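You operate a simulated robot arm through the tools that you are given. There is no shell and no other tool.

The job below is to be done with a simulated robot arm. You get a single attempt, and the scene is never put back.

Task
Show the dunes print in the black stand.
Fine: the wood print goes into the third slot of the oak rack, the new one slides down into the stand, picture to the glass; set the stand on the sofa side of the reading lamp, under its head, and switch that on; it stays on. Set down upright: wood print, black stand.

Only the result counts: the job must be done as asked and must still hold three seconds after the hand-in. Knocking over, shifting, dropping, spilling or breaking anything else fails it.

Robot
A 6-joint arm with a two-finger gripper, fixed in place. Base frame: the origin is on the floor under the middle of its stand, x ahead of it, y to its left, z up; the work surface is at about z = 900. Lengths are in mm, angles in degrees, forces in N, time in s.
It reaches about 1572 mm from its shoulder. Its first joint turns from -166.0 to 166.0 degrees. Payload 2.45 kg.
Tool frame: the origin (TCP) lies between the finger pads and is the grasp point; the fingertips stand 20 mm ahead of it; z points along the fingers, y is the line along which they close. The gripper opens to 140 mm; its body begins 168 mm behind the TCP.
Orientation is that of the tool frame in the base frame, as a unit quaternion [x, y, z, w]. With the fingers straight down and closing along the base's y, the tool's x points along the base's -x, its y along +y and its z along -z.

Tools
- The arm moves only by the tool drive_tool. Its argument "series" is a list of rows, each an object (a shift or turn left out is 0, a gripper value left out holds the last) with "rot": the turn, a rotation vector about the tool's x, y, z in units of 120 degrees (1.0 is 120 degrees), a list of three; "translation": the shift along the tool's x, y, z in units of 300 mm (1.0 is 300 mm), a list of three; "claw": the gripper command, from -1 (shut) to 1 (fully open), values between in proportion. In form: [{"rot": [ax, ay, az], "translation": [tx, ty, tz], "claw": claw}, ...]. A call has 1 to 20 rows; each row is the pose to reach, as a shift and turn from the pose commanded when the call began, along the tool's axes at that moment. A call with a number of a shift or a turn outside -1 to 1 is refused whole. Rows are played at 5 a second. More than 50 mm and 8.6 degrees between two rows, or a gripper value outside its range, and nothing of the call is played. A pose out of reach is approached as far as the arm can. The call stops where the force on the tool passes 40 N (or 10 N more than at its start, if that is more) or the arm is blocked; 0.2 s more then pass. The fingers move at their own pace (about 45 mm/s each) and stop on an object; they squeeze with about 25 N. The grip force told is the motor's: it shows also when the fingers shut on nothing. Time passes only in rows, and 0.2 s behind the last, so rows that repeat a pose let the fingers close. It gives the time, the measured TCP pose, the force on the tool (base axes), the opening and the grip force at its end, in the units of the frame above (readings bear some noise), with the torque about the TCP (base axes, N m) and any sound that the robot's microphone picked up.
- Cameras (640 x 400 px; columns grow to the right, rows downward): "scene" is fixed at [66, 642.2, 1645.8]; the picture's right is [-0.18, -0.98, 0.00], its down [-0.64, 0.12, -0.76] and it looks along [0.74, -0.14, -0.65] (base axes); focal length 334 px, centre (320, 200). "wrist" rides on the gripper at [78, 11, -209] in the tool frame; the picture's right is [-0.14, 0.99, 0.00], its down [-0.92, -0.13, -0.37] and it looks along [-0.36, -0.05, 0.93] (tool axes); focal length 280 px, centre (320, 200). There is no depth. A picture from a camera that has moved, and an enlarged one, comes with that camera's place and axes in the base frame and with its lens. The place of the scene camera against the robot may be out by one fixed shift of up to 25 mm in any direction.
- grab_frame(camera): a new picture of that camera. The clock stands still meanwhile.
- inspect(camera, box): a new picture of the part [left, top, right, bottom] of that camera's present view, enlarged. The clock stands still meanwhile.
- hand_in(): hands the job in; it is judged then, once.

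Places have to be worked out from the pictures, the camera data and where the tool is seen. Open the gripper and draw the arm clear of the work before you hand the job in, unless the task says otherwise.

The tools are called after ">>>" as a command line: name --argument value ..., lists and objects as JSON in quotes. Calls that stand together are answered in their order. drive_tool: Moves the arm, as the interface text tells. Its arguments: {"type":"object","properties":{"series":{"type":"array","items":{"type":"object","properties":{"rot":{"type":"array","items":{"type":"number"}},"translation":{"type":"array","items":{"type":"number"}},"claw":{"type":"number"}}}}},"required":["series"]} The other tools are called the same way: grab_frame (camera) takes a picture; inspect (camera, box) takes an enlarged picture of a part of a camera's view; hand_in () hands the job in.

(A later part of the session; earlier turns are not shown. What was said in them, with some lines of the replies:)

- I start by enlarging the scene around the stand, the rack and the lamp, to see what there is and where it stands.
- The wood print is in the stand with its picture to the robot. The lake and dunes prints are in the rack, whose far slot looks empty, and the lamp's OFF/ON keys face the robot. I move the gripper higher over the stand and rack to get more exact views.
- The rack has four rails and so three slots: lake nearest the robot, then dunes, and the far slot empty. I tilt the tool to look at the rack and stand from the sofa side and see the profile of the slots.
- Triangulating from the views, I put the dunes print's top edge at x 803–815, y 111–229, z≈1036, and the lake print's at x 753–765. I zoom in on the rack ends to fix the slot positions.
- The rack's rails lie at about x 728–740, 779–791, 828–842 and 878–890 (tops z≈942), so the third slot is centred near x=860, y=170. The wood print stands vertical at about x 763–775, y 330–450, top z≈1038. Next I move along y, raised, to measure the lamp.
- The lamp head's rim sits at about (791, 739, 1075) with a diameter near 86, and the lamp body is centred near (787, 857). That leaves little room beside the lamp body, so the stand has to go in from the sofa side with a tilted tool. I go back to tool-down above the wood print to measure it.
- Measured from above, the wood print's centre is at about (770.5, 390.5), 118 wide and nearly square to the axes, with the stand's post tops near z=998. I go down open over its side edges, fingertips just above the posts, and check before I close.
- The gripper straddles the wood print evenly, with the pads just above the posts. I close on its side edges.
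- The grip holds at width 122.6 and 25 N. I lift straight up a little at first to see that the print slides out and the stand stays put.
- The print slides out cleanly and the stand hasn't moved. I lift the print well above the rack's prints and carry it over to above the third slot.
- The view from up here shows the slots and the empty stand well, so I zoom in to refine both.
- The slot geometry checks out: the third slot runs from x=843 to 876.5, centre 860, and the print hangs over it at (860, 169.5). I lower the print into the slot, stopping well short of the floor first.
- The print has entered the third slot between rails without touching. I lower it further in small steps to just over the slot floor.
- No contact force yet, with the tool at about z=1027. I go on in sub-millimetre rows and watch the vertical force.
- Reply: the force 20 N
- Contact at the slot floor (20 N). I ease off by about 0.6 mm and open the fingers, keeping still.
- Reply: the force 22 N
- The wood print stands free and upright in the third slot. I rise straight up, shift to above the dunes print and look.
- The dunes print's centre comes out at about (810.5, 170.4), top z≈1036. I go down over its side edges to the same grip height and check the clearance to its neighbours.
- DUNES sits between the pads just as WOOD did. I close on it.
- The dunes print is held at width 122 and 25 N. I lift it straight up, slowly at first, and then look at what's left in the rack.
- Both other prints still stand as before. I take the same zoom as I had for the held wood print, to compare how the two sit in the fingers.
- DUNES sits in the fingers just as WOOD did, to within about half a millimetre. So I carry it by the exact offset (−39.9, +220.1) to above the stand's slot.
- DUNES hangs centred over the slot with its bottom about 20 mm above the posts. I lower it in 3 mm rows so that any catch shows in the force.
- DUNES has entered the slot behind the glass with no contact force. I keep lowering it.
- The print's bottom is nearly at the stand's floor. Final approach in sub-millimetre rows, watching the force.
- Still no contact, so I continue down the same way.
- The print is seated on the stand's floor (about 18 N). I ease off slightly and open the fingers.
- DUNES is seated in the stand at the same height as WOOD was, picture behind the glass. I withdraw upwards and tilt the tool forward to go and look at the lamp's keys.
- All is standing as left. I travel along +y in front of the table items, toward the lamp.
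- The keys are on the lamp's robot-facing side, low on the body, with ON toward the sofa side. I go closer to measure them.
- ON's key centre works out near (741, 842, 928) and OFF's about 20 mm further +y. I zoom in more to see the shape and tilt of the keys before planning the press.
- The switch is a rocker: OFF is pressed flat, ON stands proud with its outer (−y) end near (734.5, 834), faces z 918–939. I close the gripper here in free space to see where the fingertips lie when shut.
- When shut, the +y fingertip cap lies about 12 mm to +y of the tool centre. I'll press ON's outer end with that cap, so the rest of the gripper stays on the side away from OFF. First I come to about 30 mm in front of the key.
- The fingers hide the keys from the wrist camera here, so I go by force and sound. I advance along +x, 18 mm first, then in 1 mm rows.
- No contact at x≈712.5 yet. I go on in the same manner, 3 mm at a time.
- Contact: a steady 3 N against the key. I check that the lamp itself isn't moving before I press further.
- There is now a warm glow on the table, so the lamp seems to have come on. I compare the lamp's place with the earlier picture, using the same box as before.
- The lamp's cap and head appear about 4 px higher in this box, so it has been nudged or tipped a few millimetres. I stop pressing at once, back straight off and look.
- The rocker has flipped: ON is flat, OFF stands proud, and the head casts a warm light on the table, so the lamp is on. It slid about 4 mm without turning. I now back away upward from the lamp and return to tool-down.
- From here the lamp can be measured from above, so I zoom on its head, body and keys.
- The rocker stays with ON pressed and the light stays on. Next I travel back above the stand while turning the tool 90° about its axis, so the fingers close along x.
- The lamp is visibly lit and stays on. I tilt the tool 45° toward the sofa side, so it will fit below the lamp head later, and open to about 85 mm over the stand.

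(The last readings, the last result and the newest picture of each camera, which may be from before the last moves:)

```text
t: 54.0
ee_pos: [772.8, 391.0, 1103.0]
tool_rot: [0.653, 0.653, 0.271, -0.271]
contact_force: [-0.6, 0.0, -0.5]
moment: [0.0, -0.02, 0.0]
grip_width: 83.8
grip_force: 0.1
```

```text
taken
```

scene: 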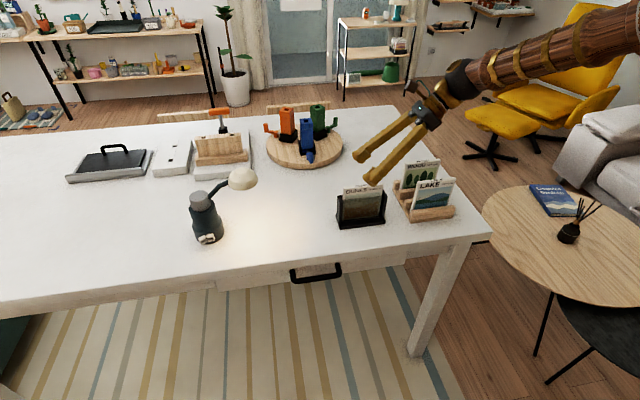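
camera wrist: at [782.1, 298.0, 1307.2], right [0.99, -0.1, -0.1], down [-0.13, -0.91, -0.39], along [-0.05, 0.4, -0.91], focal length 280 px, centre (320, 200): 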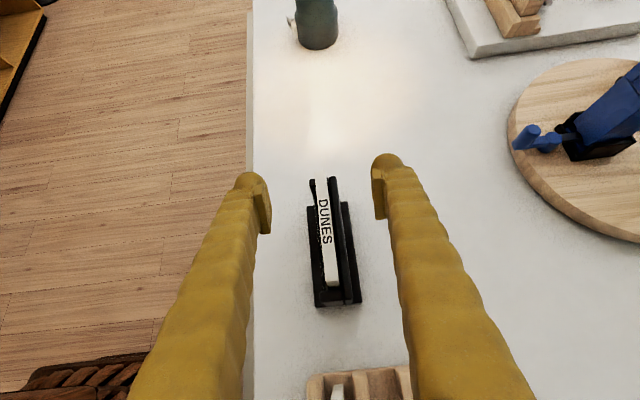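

A clear view along the stand. I zoom in to measure its thickness profile, the glass and the back panel.

>>> inspect --camera "wrist" --box '[250, 165, 410, 315]'

>>> inspect --camera "wrist" --box '[290, 170, 370, 230]'

>>> inspect --camera "wrist" --box '[290, 255, 370, 315]'

```text
2.67 times, centred on (330, 240) of wrist
camera zoom: at [782.1, 298.0, 1307.2], right [0.99, -0.1, -0.1], down [-0.13, -0.91, -0.39], along [-0.05, 0.4, -0.91], focal length 748 px, centre (293, 93)
```

zoom: 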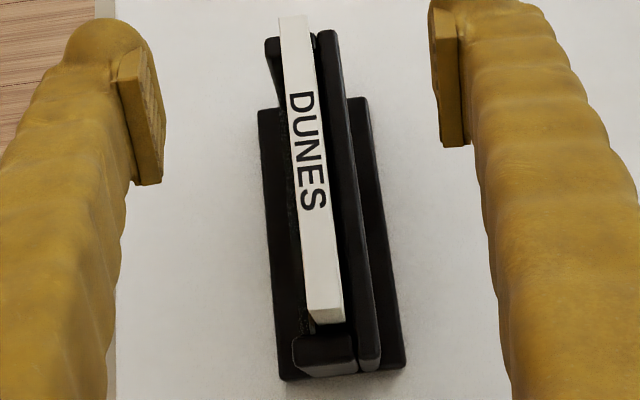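

```text
6.67 times, centred on (330, 200) of wrist
camera zoom: at [782.1, 298.0, 1307.2], right [0.99, -0.1, -0.1], down [-0.13, -0.91, -0.39], along [-0.05, 0.4, -0.91], focal length 1869 px, centre (253, 200)
```

zoom: 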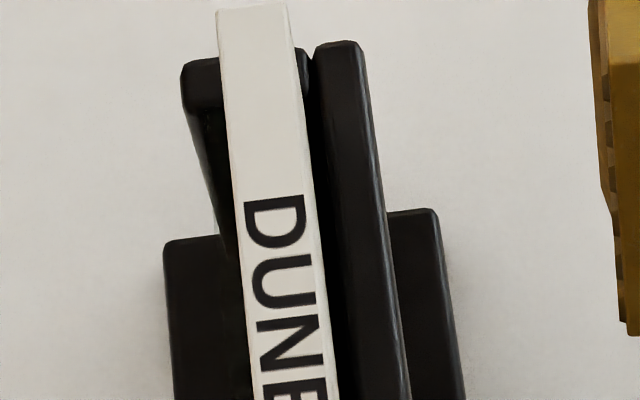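

```text
6.67 times, centred on (330, 285) of wrist
camera zoom: at [782.1, 298.0, 1307.2], right [0.99, -0.1, -0.1], down [-0.13, -0.91, -0.39], along [-0.05, 0.4, -0.91], focal length 1869 px, centre (253, -367)
```

zoom: 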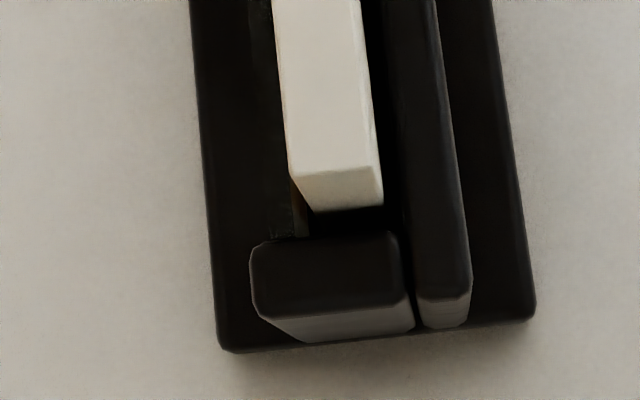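

The stand's upright part runs x 754.5–787.5, the glass is recessed at about x 757, and everything is square to the axes, with its centre at y≈390. I lower the open fingers to straddle glass and back panel at mid-width, with the pads at about z=962.

>>> drive_tool --series '[{"translation": [-0.083, 0, 0.083]}, {"translation": [-0.166, 0, 0.166]}, {"translation": [-0.249, 0, 0.249]}, {"translation": [-0.3, 0, 0.3]}, {"translation": [-0.3323, 0, 0.3323]}, {"translation": [-0.3323, 0, 0.3323]}]'

>>> grab_frame --camera "wrist"

>>> inspect --camera "scene" --box '[310, 120, 450, 240]'

```text
t: 55.4
ee_pos: [772.4, 388.8, 962.6]
tool_rot: [0.654, 0.653, 0.271, -0.271]
contact_force: [-0.4, 0.1, 0.8]
moment: [0.01, 0.01, 0.02]
grip_width: 83.8
grip_force: 0.0
```

```text
taken
camera wrist: at [783.2, 297.4, 1166.8], right [0.99, -0.1, -0.1], down [-0.13, -0.91, -0.39], along [-0.05, 0.4, -0.92], focal length 280 px, centre (320, 200)
```

wrist: 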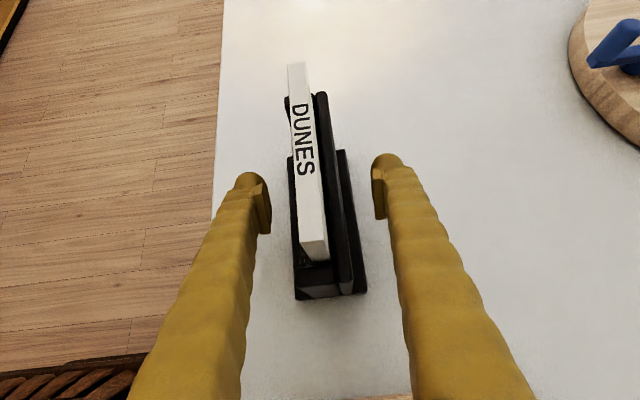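

```text
3.33 times, centred on (380, 180) of scene
camera zoom: at [66.0, 642.2, 1645.8], right [-0.18, -0.98, 0.0], down [-0.64, 0.12, -0.76], along [0.74, -0.14, -0.65], focal length 1113 px, centre (120, 267)
```

zoom: 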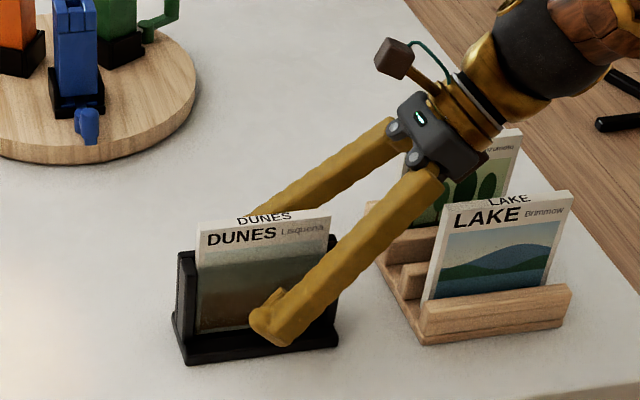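

The fingers straddle the stand as intended, the front one before the glass and the other behind the panel. I close on it.

>>> drive_tool --series '[{"claw": -0.3}, {"claw": -0.5}, {"claw": -1}, {"claw": -1}, {"claw": -1}, {"claw": -1}, {"claw": -1}, {"claw": -1}]'

>>> grab_frame --camera "wrist"

>>> inspect --camera "scene" --box '[310, 120, 450, 240]'

```text
t: 57.2
ee_pos: [773.1, 389.0, 963.5]
tool_rot: [0.654, 0.652, 0.271, -0.27]
contact_force: [1.4, 0.9, -0.3]
moment: [0.0, 0.02, 0.01]
grip_width: 30.1
grip_force: 24.5
```

```text
taken
camera wrist: at [783.3, 297.4, 1166.9], right [0.99, -0.1, -0.1], down [-0.13, -0.91, -0.39], along [-0.05, 0.4, -0.92], focal length 280 px, centre (320, 200)
```

wrist: 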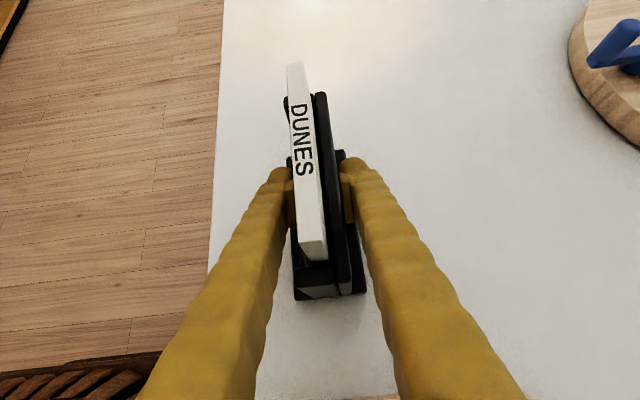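

```text
3.33 times, centred on (380, 180) of scene
camera zoom: at [66.0, 642.2, 1645.8], right [-0.18, -0.98, 0.0], down [-0.64, 0.12, -0.76], along [0.74, -0.14, -0.65], focal length 1113 px, centre (120, 267)
```

zoom: 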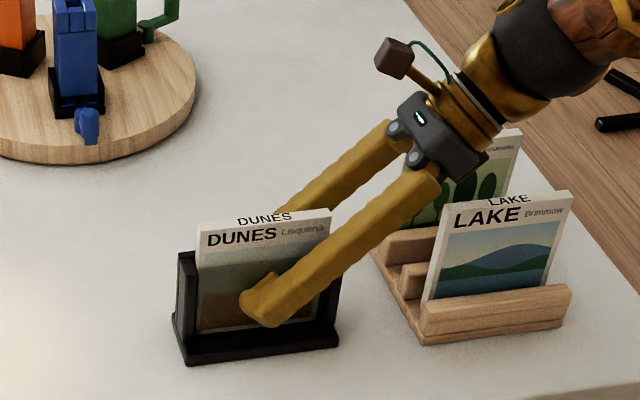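

The grip is firm at 30 mm, glass to panel as predicted. I lift the stand a small amount, about 15 mm, and check that it hangs level.

>>> drive_tool --series '[{"translation": [0.005, 0, -0.005]}, {"translation": [0.012, 0, -0.012]}, {"translation": [0.0236, 0, -0.0236]}, {"translation": [0.0354, 0, -0.0354]}, {"translation": [0.0354, 0, -0.0354]}]'

>>> grab_frame --camera "wrist"

>>> inspect --camera "scene" --box '[310, 120, 450, 240]'

```text
t: 58.4
ee_pos: [772.3, 390.4, 978.1]
tool_rot: [0.653, 0.653, 0.271, -0.271]
contact_force: [1.8, 0.7, 0.6]
moment: [0.43, -0.03, -0.02]
grip_width: 30.2
grip_force: 24.9
```

```text
taken
camera wrist: at [782.4, 297.5, 1181.7], right [0.99, -0.1, -0.1], down [-0.13, -0.91, -0.39], along [-0.05, 0.4, -0.92], focal length 280 px, centre (320, 200)
```

wrist: 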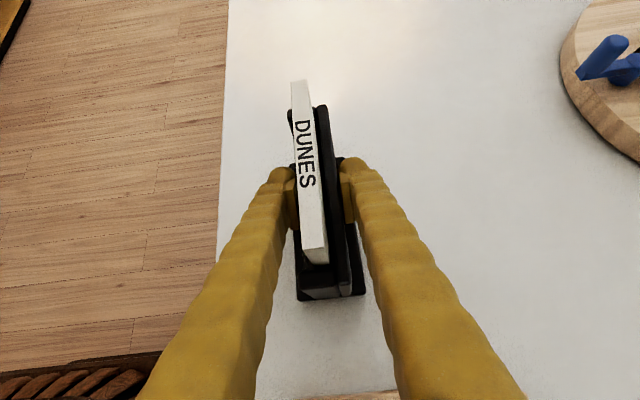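

```text
3.33 times, centred on (380, 180) of scene
camera zoom: at [66.0, 642.2, 1645.8], right [-0.18, -0.98, 0.0], down [-0.64, 0.12, -0.76], along [0.74, -0.14, -0.65], focal length 1113 px, centre (120, 267)
```

zoom: 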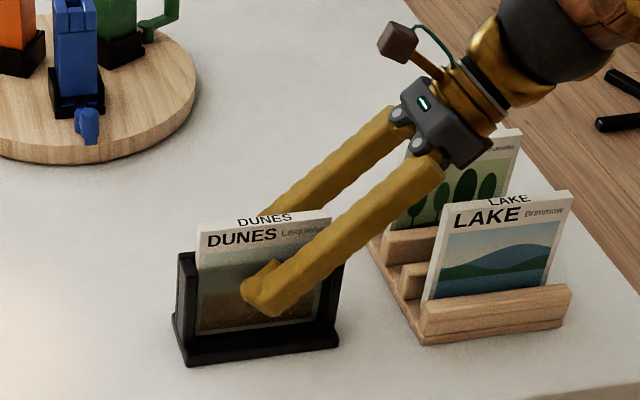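

The tool rose 15 mm but the stand seems hardly to have followed, and there is a 0.43 N m moment about x. I compare closely with the first picture of the stand.

>>> inspect --camera "scene" --box '[318, 175, 414, 235]'

>>> inspect --camera "wrist" --box '[250, 70, 400, 310]'

```text
6.67 times, centred on (366, 205) of scene
camera zoom: at [66.0, 642.2, 1645.8], right [-0.18, -0.98, 0.0], down [-0.64, 0.12, -0.76], along [0.74, -0.14, -0.65], focal length 2226 px, centre (13, 167)
```

zoom: 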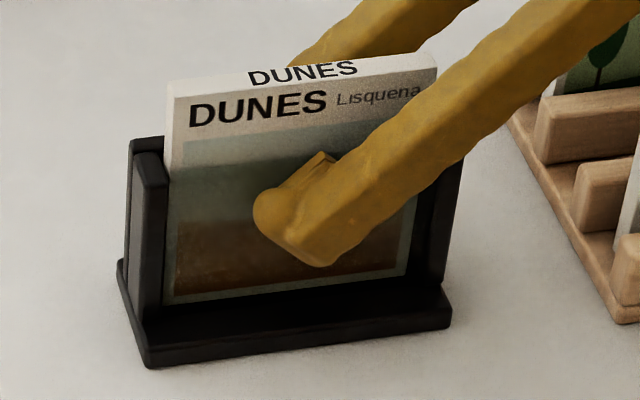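

```text
1.67 times, centred on (325, 190) of wrist
camera zoom: at [782.4, 297.5, 1181.7], right [0.99, -0.1, -0.1], down [-0.13, -0.91, -0.39], along [-0.05, 0.4, -0.92], focal length 467 px, centre (312, 217)
```

zoom: 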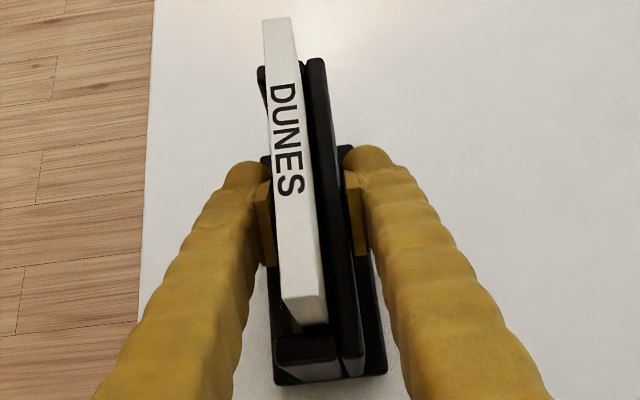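

The stand has stayed on the table: the fingers slid up the glass and panel. I raise a few more millimetres to read what force it carries.

>>> drive_tool --series '[{"translation": [0.003, 0, -0.003]}, {"translation": [0.006, 0, -0.006]}]'

>>> inspect --camera "scene" --box '[318, 175, 414, 235]'

```text
t: 59.0
ee_pos: [771.0, 389.5, 980.4]
tool_rot: [0.653, 0.653, 0.271, -0.271]
contact_force: [-0.3, -0.3, -1.1]
moment: [-0.03, -0.01, -0.03]
grip_width: 30.0
grip_force: 25.3
```

```text
6.67 times, centred on (366, 205) of scene
camera zoom: at [66.0, 642.2, 1645.8], right [-0.18, -0.98, 0.0], down [-0.64, 0.12, -0.76], along [0.74, -0.14, -0.65], focal length 2226 px, centre (13, 167)
```

zoom: 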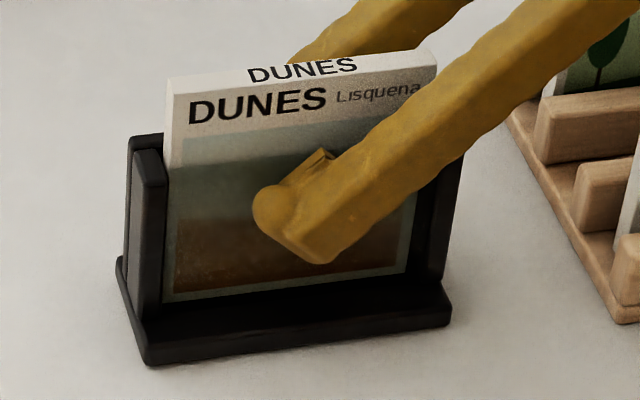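

The force reading is near zero and the −y end now looks slightly raised. I lift another 6 mm and look again to learn whether the stand now follows.

>>> drive_tool --series '[{"translation": [0.005, 0, -0.005]}, {"translation": [0.01, 0, -0.01]}, {"translation": [0.0142, 0, -0.0142]}, {"translation": [0.0142, 0, -0.0142]}]'

>>> inspect --camera "scene" --box '[318, 175, 414, 235]'

>>> inspect --camera "wrist" --box '[250, 70, 400, 310]'

```text
t: 60.0
ee_pos: [772.5, 389.1, 986.6]
tool_rot: [0.654, 0.653, 0.271, -0.27]
contact_force: [0.7, 0.4, -5.1]
moment: [0.01, 0.0, 0.0]
grip_width: 30.1
grip_force: 25.4
```

```text
6.67 times, centred on (366, 205) of scene
camera zoom: at [66.0, 642.2, 1645.8], right [-0.18, -0.98, 0.0], down [-0.64, 0.12, -0.76], along [0.74, -0.14, -0.65], focal length 2226 px, centre (13, 167)
```

zoom: 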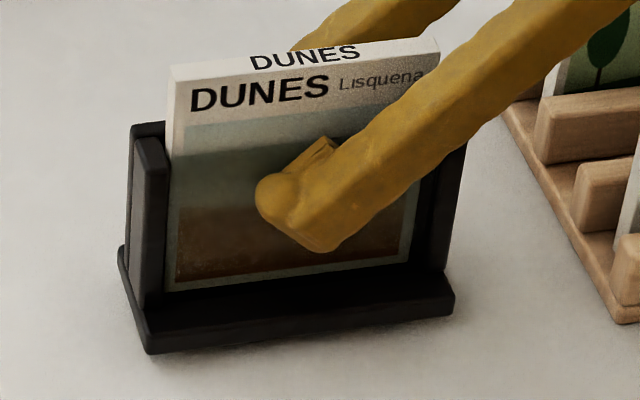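

```text
1.67 times, centred on (325, 190) of wrist
camera zoom: at [782.5, 297.3, 1190.2], right [0.99, -0.1, -0.1], down [-0.13, -0.91, -0.39], along [-0.05, 0.4, -0.92], focal length 467 px, centre (312, 217)
```

zoom: 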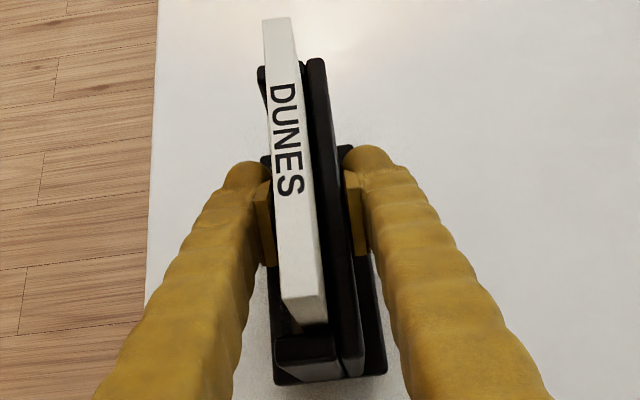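

Now the stand follows: both ends are raised about 6–7 mm, level to within a degree, and carry 5 N. I carry it gently toward the lamp along +y, part of the way, and check that the grip holds.

>>> drive_tool --series '[{"translation": [0.012, 0, 0.012]}, {"translation": [0.035, 0, 0.035]}, {"translation": [0.07, 0, 0.07]}, {"translation": [0.115, 0, 0.115]}, {"translation": [0.165, 0, 0.165]}, {"translation": [0.21, 0, 0.21]}, {"translation": [0.245, 0, 0.245]}, {"translation": [0.27, 0, 0.27]}, {"translation": [0.283, 0, 0.283]}, {"translation": [0.283, 0, 0.283]}]'

>>> grab_frame --camera "scene"

>>> inspect --camera "wrist" --box '[250, 70, 400, 310]'

>>> grab_frame --camera "wrist"

```text
t: 62.2
ee_pos: [772.4, 510.7, 986.6]
tool_rot: [0.654, 0.652, 0.271, -0.271]
contact_force: [0.7, -0.8, -4.9]
moment: [0.0, -0.02, -0.01]
grip_width: 29.8
grip_force: 24.8
```

```text
taken
```

scene: 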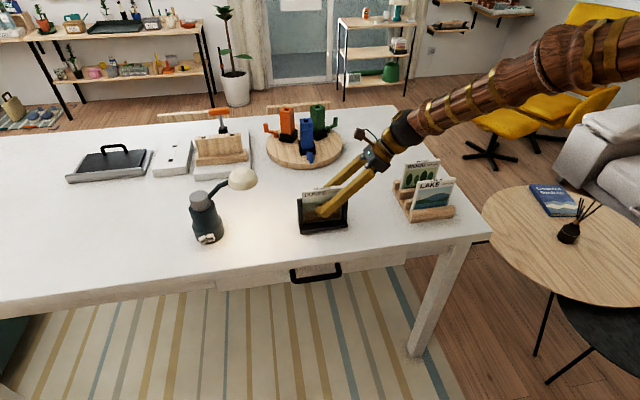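

```text
1.67 times, centred on (325, 190) of wrist
camera zoom: at [782.6, 418.3, 1189.6], right [0.99, -0.1, -0.1], down [-0.13, -0.91, -0.39], along [-0.05, 0.4, -0.92], focal length 467 px, centre (312, 217)
```

zoom: 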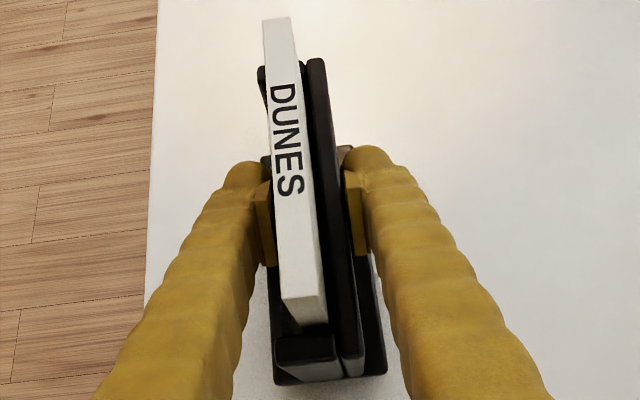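

```text
taken
camera wrist: at [782.6, 418.3, 1189.6], right [0.99, -0.1, -0.1], down [-0.13, -0.91, -0.39], along [-0.05, 0.4, -0.92], focal length 280 px, centre (320, 200)
```

wrist: 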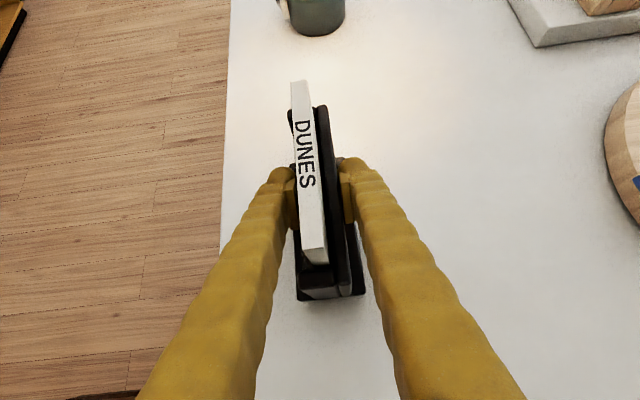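

The grip holds steady with no slip. Combining the scene and side views, I now put the head's centre near (792, 724) with its rim at z≈1080, so the stand's centre should go to about y=724, x≈790. I move on to y≈640, shifting +20 in x.

>>> drive_tool --series '[{"translation": [0.012, 0.003, 0.012]}, {"translation": [0.04, 0.01, 0.04]}, {"translation": [0.08, 0.018, 0.08]}, {"translation": [0.125, 0.028, 0.125]}, {"translation": [0.17, 0.038, 0.17]}, {"translation": [0.215, 0.048, 0.215]}, {"translation": [0.255, 0.057, 0.255]}, {"translation": [0.285, 0.063, 0.285]}, {"translation": [0.3071, 0.0667, 0.3071]}, {"translation": [0.3071, 0.0667, 0.3071]}]'

>>> grab_frame --camera "wrist"

>>> inspect --camera "scene" --box '[170, 130, 330, 250]'

```text
t: 64.4
ee_pos: [792.9, 641.4, 986.9]
tool_rot: [0.654, 0.653, 0.271, -0.271]
contact_force: [-0.1, 0.5, -5.4]
moment: [0.02, -0.03, 0.0]
grip_width: 30.2
grip_force: 25.1
```

```text
taken
camera wrist: at [802.8, 549.3, 1190.5], right [0.99, -0.1, -0.1], down [-0.13, -0.91, -0.39], along [-0.05, 0.4, -0.92], focal length 280 px, centre (320, 200)
```

wrist: 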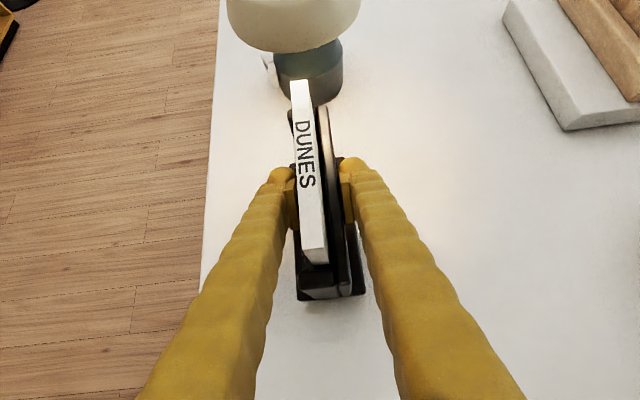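

```text
3.33 times, centred on (250, 190) of scene
camera zoom: at [66.0, 642.2, 1645.8], right [-0.18, -0.98, 0.0], down [-0.64, 0.12, -0.76], along [0.74, -0.14, -0.65], focal length 1113 px, centre (553, 233)
```

zoom: 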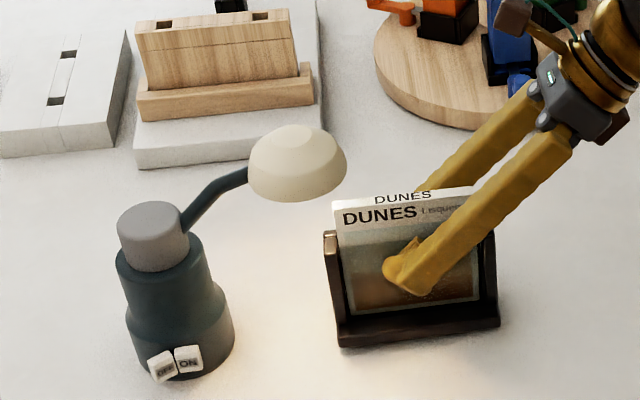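

Now the wrist camera sees the lamp head and body ahead of the stand. I zoom in to fix the head's position and the clearance.

>>> inspect --camera "wrist" --box '[210, 0, 390, 120]'

>>> inspect --camera "scene" --box '[230, 150, 326, 240]'

```text
3.33 times, centred on (300, 60) of wrist
camera zoom: at [802.8, 549.3, 1190.5], right [0.99, -0.1, -0.1], down [-0.13, -0.91, -0.39], along [-0.05, 0.4, -0.92], focal length 935 px, centre (387, 667)
```

zoom: 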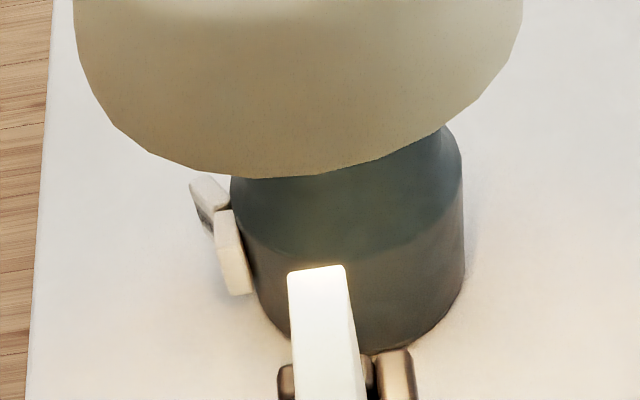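

```text
4.44 times, centred on (278, 195) of scene
camera zoom: at [66.0, 642.2, 1645.8], right [-0.18, -0.98, 0.0], down [-0.64, 0.12, -0.76], along [0.74, -0.14, -0.65], focal length 1484 px, centre (507, 222)
```

zoom: 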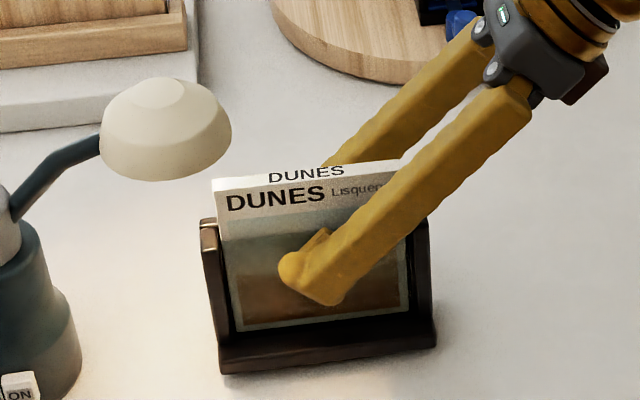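

The head's centre comes out near (792.5, 725), rim at z≈1080, with the lamp body's near side at y≈811. The stand's centre is now at y≈643, with the print top near 1047. I lower 3 mm for extra headroom and advance 40 mm.

>>> drive_tool --series '[{"translation": [-0.0071, 0, 0.0071]}, {"translation": [0.005, 0, 0.019]}, {"translation": [0.025, 0, 0.039]}, {"translation": [0.05, 0, 0.064]}, {"translation": [0.072, 0, 0.086]}, {"translation": [0.087, 0, 0.101]}, {"translation": [0.087, 0, 0.101]}]'

>>> grab_frame --camera "wrist"

>>> inspect --camera "scene" --box '[170, 130, 330, 250]'

```text
t: 66.0
ee_pos: [792.7, 678.8, 983.4]
tool_rot: [0.654, 0.653, 0.271, -0.27]
contact_force: [0.0, 0.4, -4.5]
moment: [0.01, -0.01, -0.01]
grip_width: 30.3
grip_force: 24.1
```

```text
taken
camera wrist: at [802.1, 587.1, 1187.2], right [0.99, -0.1, -0.1], down [-0.13, -0.91, -0.39], along [-0.05, 0.4, -0.92], focal length 280 px, centre (320, 200)
```

wrist: 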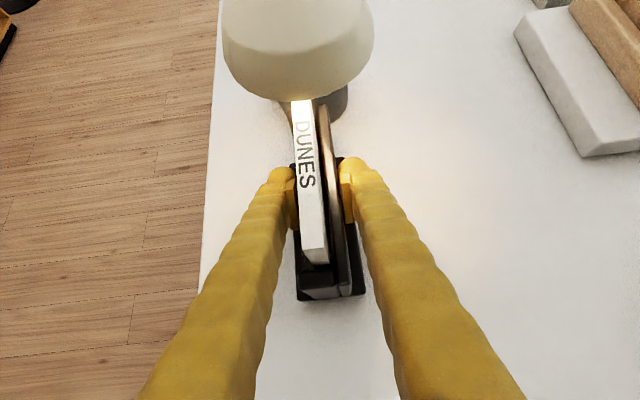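

```text
3.33 times, centred on (250, 190) of scene
camera zoom: at [66.0, 642.2, 1645.8], right [-0.18, -0.98, 0.0], down [-0.64, 0.12, -0.76], along [0.74, -0.14, -0.65], focal length 1113 px, centre (553, 233)
```

zoom: 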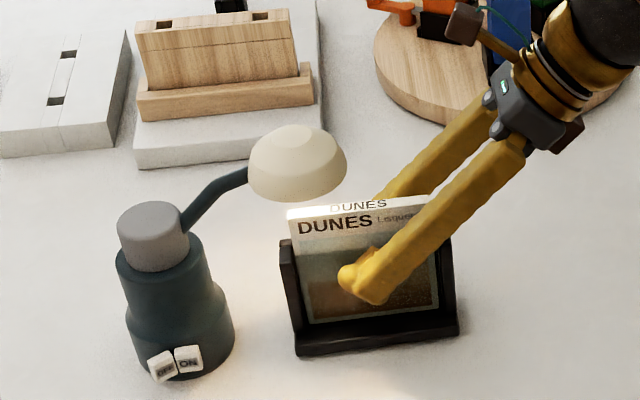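

The two approach views put the rim's near edge at y≈684, z≈1084, leaving the tilted fingers about 20 mm clear. I advance the last 40 mm slowly.

>>> drive_tool --series '[{"translation": [0.01, 0, 0.01]}, {"translation": [0.025, 0, 0.025]}, {"translation": [0.042, 0, 0.042]}, {"translation": [0.06, 0, 0.06]}, {"translation": [0.076, 0, 0.076]}, {"translation": [0.088, 0, 0.088]}, {"translation": [0.0943, 0, 0.0943]}, {"translation": [0.0943, 0, 0.0943]}]'

>>> grab_frame --camera "wrist"

>>> inspect --camera "scene" --box '[170, 130, 330, 250]'

```text
t: 67.8
ee_pos: [791.7, 720.4, 984.0]
tool_rot: [0.654, 0.653, 0.271, -0.27]
contact_force: [0.0, 1.1, -4.5]
moment: [0.01, -0.02, 0.01]
grip_width: 30.1
grip_force: 25.0
```

```text
taken
camera wrist: at [802.3, 627.8, 1186.7], right [0.99, -0.1, -0.1], down [-0.13, -0.91, -0.39], along [-0.05, 0.4, -0.92], focal length 280 px, centre (320, 200)
```

wrist: 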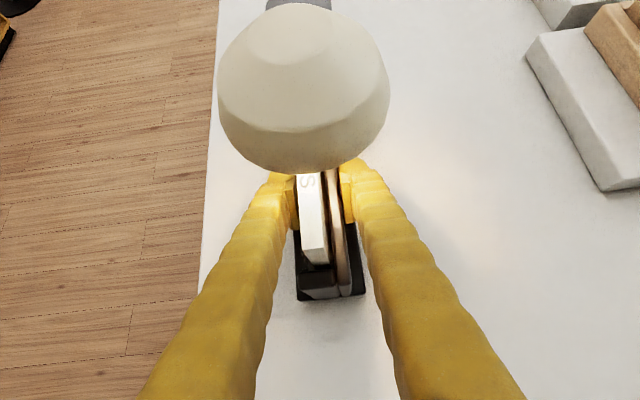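

```text
3.33 times, centred on (250, 190) of scene
camera zoom: at [66.0, 642.2, 1645.8], right [-0.18, -0.98, 0.0], down [-0.64, 0.12, -0.76], along [0.74, -0.14, -0.65], focal length 1113 px, centre (553, 233)
```

zoom: 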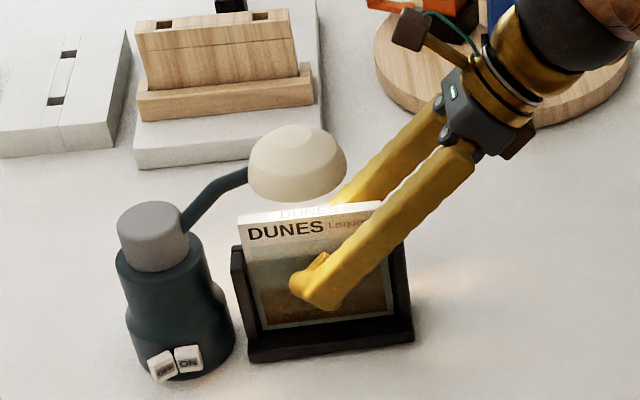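

The stand is under the head and the lamp hasn't moved. I zoom in on the gap between the stand and the lamp body before lowering.

>>> inspect --camera "scene" --box '[210, 180, 306, 245]'

>>> inspect --camera "wrist" --box '[250, 140, 400, 310]'

```text
6.15 times, centred on (258, 212) of scene
camera zoom: at [66.0, 642.2, 1645.8], right [-0.18, -0.98, 0.0], down [-0.64, 0.12, -0.76], along [0.74, -0.14, -0.65], focal length 2054 px, centre (702, 123)
```

zoom: 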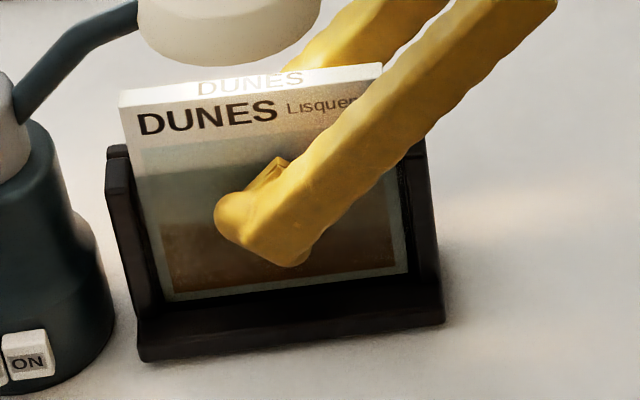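

```text
2.35 times, centred on (325, 225) of wrist
camera zoom: at [802.3, 627.8, 1186.7], right [0.99, -0.1, -0.1], down [-0.13, -0.91, -0.39], along [-0.05, 0.4, -0.92], focal length 660 px, centre (308, 141)
```

zoom: 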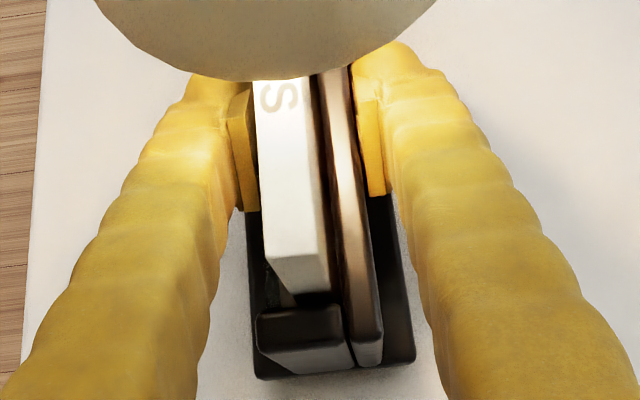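

There is a clear gap of some 15 mm to the lamp body. I lower the stand a millimetre at a time, watching the vertical load go to zero.

>>> drive_tool --series '[{"translation": [-0.0024, 0, 0.0024]}, {"translation": [-0.0047, 0, 0.0047]}, {"translation": [-0.0059, 0, 0.0059]}]'

>>> drive_tool --series '[{"translation": [-0.0017, 0, 0.0017]}, {"translation": [-0.0017, 0, 0.0017]}]'

>>> drive_tool --series '[{"translation": [-0.0017, 0, 0.0017]}, {"translation": [-0.0017, 0, 0.0017]}]'

```text
t: 68.6
ee_pos: [792.5, 719.0, 980.2]
tool_rot: [0.653, 0.653, 0.271, -0.271]
contact_force: [-0.1, -0.3, -4.5]
moment: [0.0, 0.0, -0.01]
grip_width: 30.0
grip_force: 24.8
```

```text
t: 69.2
ee_pos: [792.3, 720.5, 979.1]
tool_rot: [0.653, 0.653, 0.271, -0.271]
contact_force: [0.2, -0.2, -4.7]
moment: [-0.02, 0.0, -0.05]
grip_width: 30.0
grip_force: 25.2
```

```text
t: 69.8
ee_pos: [792.0, 719.7, 978.6]
tool_rot: [0.653, 0.654, 0.27, -0.271]
contact_force: [-0.1, -0.2, -4.5]
moment: [0.04, 0.01, 0.01]
grip_width: 30.0
grip_force: 25.0
```

Still hanging with the full 4.5 N. I continue down in the same small steps.

>>> drive_tool --series '[{"translation": [-0.0017, 0, 0.0017]}, {"translation": [-0.0017, 0, 0.0017]}]'

>>> drive_tool --series '[{"translation": [-0.0017, 0, 0.0017]}, {"translation": [-0.0017, 0, 0.0017]}]'

>>> drive_tool --series '[{"translation": [-0.0017, 0, 0.0017]}, {"translation": [-0.0017, 0, 0.0017]}]'

```text
t: 70.4
ee_pos: [791.6, 719.7, 978.6]
tool_rot: [0.653, 0.654, 0.27, -0.27]
contact_force: [0.0, 0.5, -4.6]
moment: [-0.02, -0.02, -0.03]
grip_width: 29.8
grip_force: 25.9
```

```text
t: 71.0
ee_pos: [790.8, 722.2, 978.0]
tool_rot: [0.653, 0.654, 0.27, -0.271]
contact_force: [-0.2, -0.4, -2.5]
moment: [-0.15, 0.01, 0.02]
grip_width: 29.9
grip_force: 24.6
```

```text
t: 71.6
ee_pos: [791.7, 721.1, 978.5]
tool_rot: [0.653, 0.654, 0.27, -0.271]
contact_force: [-5.9, -0.4, 10.0]
moment: [0.03, 0.11, 0.03]
grip_width: 30.0
grip_force: 24.9
```

The stand has touched down (about +10 N). I ease up 0.4 mm and open the fingers to about 62 mm.

>>> drive_tool --series '[{"translation": [0.001, 0, -0.001]}, {"translation": [0.001, 0, -0.001], "claw": -0.5}, {"translation": [0.001, 0, -0.001], "claw": -0.35}, {"translation": [0.001, 0, -0.001], "claw": -0.2}, {"translation": [0.001, 0, -0.001], "claw": -0.11}, {"translation": [0.001, 0, -0.001], "claw": -0.11}, {"translation": [0.001, 0, -0.001], "claw": -0.11}]'

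>>> inspect --camera "wrist" --box '[240, 130, 410, 310]'

>>> inspect --camera "scene" --box '[170, 130, 330, 250]'

```text
t: 73.2
ee_pos: [791.8, 719.6, 977.3]
tool_rot: [0.653, 0.653, 0.271, -0.27]
contact_force: [0.2, 0.4, 0.2]
moment: [0.02, -0.02, 0.0]
grip_width: 62.4
grip_force: 0.1
```

```text
2.22 times, centred on (325, 220) of wrist
camera zoom: at [802.2, 628.3, 1181.2], right [0.99, -0.1, -0.1], down [-0.13, -0.91, -0.39], along [-0.05, 0.4, -0.92], focal length 623 px, centre (309, 156)
```

zoom: 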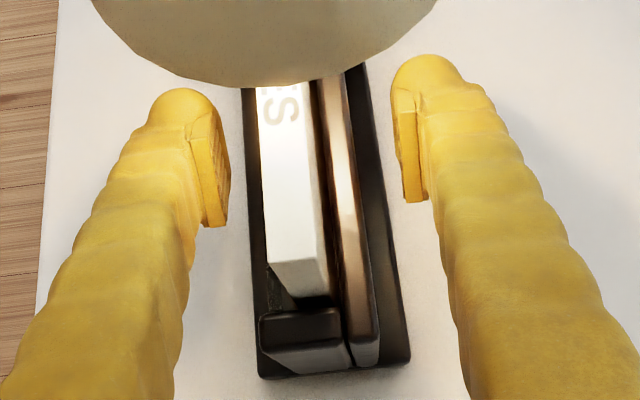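

```text
3.33 times, centred on (250, 190) of scene
camera zoom: at [66.0, 642.2, 1645.8], right [-0.18, -0.98, 0.0], down [-0.64, 0.12, -0.76], along [0.74, -0.14, -0.65], focal length 1113 px, centre (553, 233)
```

zoom: 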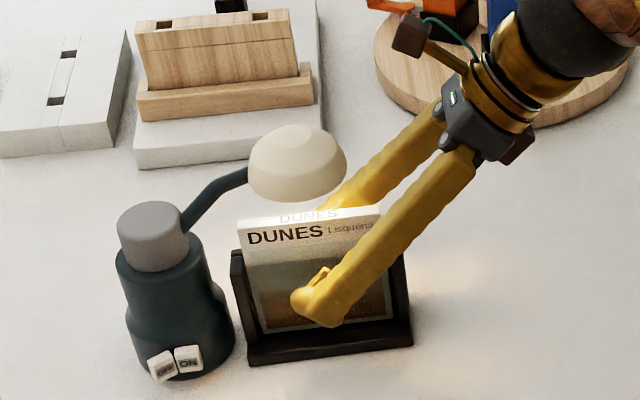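

Released cleanly, both fingers are clear of the stand and the lamp is lit. I draw the fingers back along their own axis, away from the head.

>>> drive_tool --series '[{"translation": [0, 0, -0.04]}, {"translation": [0, 0, -0.12]}, {"translation": [0, 0, -0.22]}, {"translation": [0, 0, -0.34]}, {"translation": [0, 0, -0.48]}, {"translation": [0, 0, -0.62]}, {"translation": [0, 0, -0.75]}]'

>>> grab_frame --camera "scene"

>>> grab_frame --camera "wrist"

>>> inspect --camera "scene" --box '[170, 130, 330, 250]'

```text
t: 74.8
ee_pos: [792.2, 559.0, 1137.6]
tool_rot: [0.654, 0.653, 0.271, -0.27]
contact_force: [0.6, 1.1, -0.1]
moment: [0.04, -0.02, -0.01]
grip_width: 62.4
grip_force: 0.1
```

```text
taken
```

scene: 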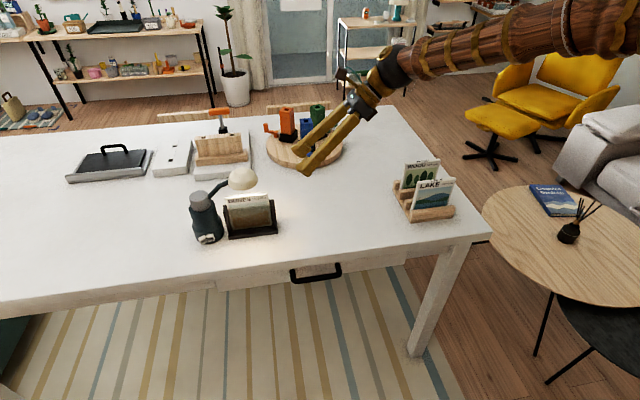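

```text
taken
camera wrist: at [802.9, 468.0, 1341.2], right [0.99, -0.1, -0.1], down [-0.13, -0.91, -0.39], along [-0.05, 0.4, -0.92], focal length 280 px, centre (320, 200)
```

wrist: 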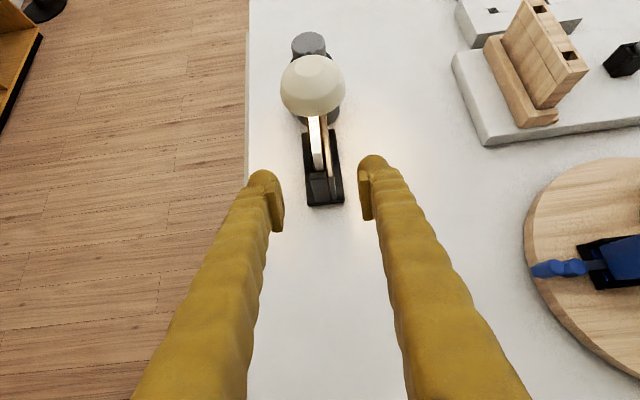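

```text
3.33 times, centred on (250, 190) of scene
camera zoom: at [66.0, 642.2, 1645.8], right [-0.18, -0.98, 0.0], down [-0.64, 0.12, -0.76], along [0.74, -0.14, -0.65], focal length 1113 px, centre (553, 233)
```

zoom: 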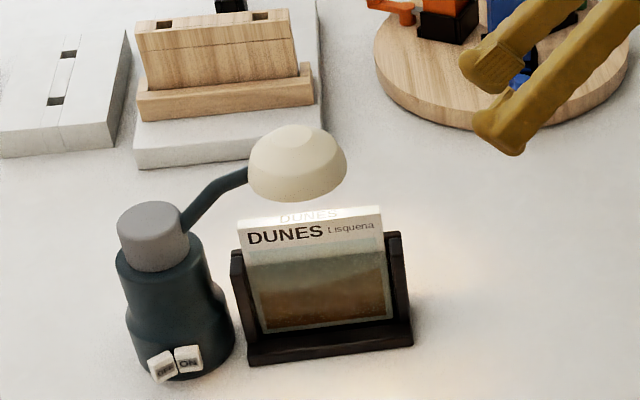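

All stands as wanted: dunes print in the stand under the lit head, with a gap to the lamp body. I open the gripper fully, draw the arm further up and back, then check everything once more.

>>> drive_tool --series '[{"translation": [0, 0, -0.05], "claw": 1}, {"translation": [0.02, -0.05, -0.12], "claw": 1}, {"translation": [0.05, -0.12, -0.2], "claw": 1}, {"translation": [0.08, -0.2, -0.27], "claw": 1}, {"translation": [0.1, -0.28, -0.32], "claw": 1}, {"translation": [0.1, -0.28, -0.32], "claw": 1}]'

>>> grab_frame --camera "scene"

>>> inspect --camera "scene" --box '[190, 150, 302, 250]'

>>> inspect --camera "scene" --box '[380, 140, 480, 230]'

>>> grab_frame --camera "wrist"

```text
t: 76.2
ee_pos: [706.2, 516.0, 1226.3]
tool_rot: [0.653, 0.653, 0.27, -0.271]
contact_force: [0.1, -0.1, -1.0]
moment: [0.02, 0.01, 0.02]
grip_width: 139.8
grip_force: 0.0
```

```text
taken
```

scene: 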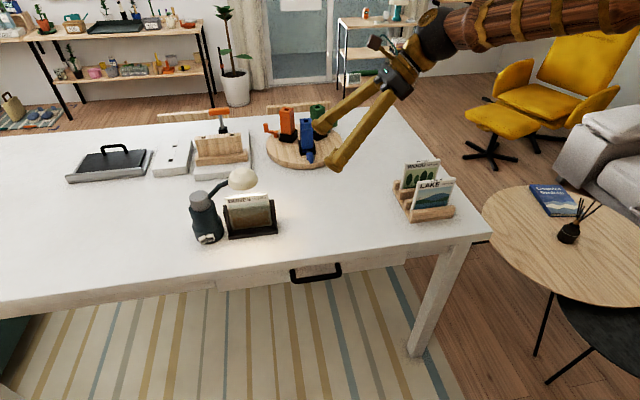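

```text
4.00 times, centred on (246, 200) of scene
camera zoom: at [66.0, 642.2, 1645.8], right [-0.18, -0.98, 0.0], down [-0.64, 0.12, -0.76], along [0.74, -0.14, -0.65], focal length 1335 px, centre (616, 200)
```

zoom: 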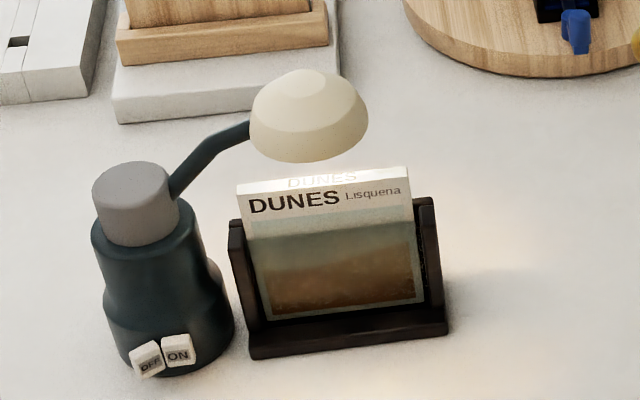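

```text
4.44 times, centred on (430, 185) of scene
camera zoom: at [66.0, 642.2, 1645.8], right [-0.18, -0.98, 0.0], down [-0.64, 0.12, -0.76], along [0.74, -0.14, -0.65], focal length 1484 px, centre (-169, 267)
```

zoom: 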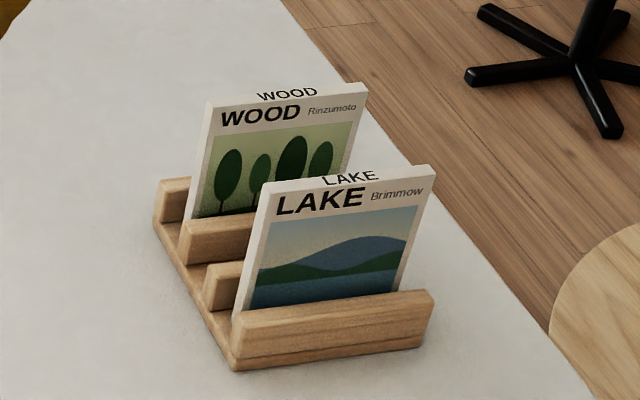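

```text
taken
camera wrist: at [717.6, 424.9, 1429.8], right [0.99, -0.1, -0.1], down [-0.13, -0.91, -0.39], along [-0.05, 0.4, -0.92], focal length 280 px, centre (320, 200)
```

wrist: 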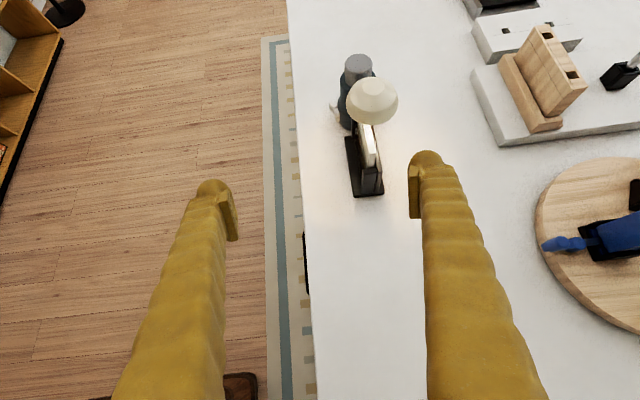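

Everything is in place. I let three seconds pass with the arm still, to see that the lamp stays on and nothing settles or leans.

>>> drive_tool --series '[{"claw": 1}, {"claw": 1}, {"claw": 1}, {"claw": 1}, {"claw": 1}, {"claw": 1}, {"claw": 1}, {"claw": 1}, {"claw": 1}, {"claw": 1}, {"claw": 1}, {"claw": 1}, {"claw": 1}, {"claw": 1}, {"claw": 1}]'

>>> inspect --camera "scene" --box '[180, 130, 480, 260]'

```text
t: 79.4
ee_pos: [707.4, 517.2, 1226.1]
tool_rot: [0.654, 0.652, 0.271, -0.27]
contact_force: [-1.2, -0.8, 0.6]
moment: [-0.01, -0.02, -0.01]
grip_width: 139.9
grip_force: 0.1
```

```text
2.13 times, centred on (330, 195) of scene
camera zoom: at [66.0, 642.2, 1645.8], right [-0.18, -0.98, 0.0], down [-0.64, 0.12, -0.76], along [0.74, -0.14, -0.65], focal length 712 px, centre (299, 211)
```

zoom: 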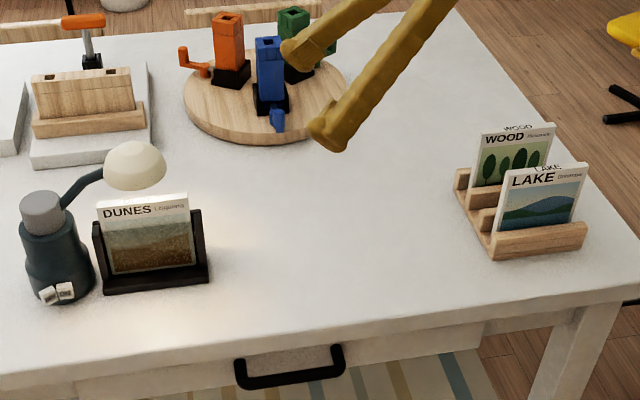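

The lamp is still lit. The dunes print stands in the black stand under its head, the wood print is upright in the third slot, and the arm is clear with the gripper open, so I hand the job in.

>>> hand_in

```text
The job is handed in.
```

The dunes print is now in the black stand, picture to the glass, and the stand is under the lamp's head on the sofa side. I handed the job in; no verdict came back.

- **Wood print:** it stands upright in the third (far) slot of the oak rack. The lake print was not touched.
- **Stand:** it sits upright, with roughly 15 mm between it and the lamp body. On the first lift the fingers slid about 15 mm up the glass before the grip held; the stand stayed on the table and nothing tipped.
- **Lamp:** it is on, and it was still lit after a three-second wait before the hand-in. Pressing the switch slid the lamp about 4 mm away from the robot, and I left it there.

The arm was clear and the gripper open at the hand-in.
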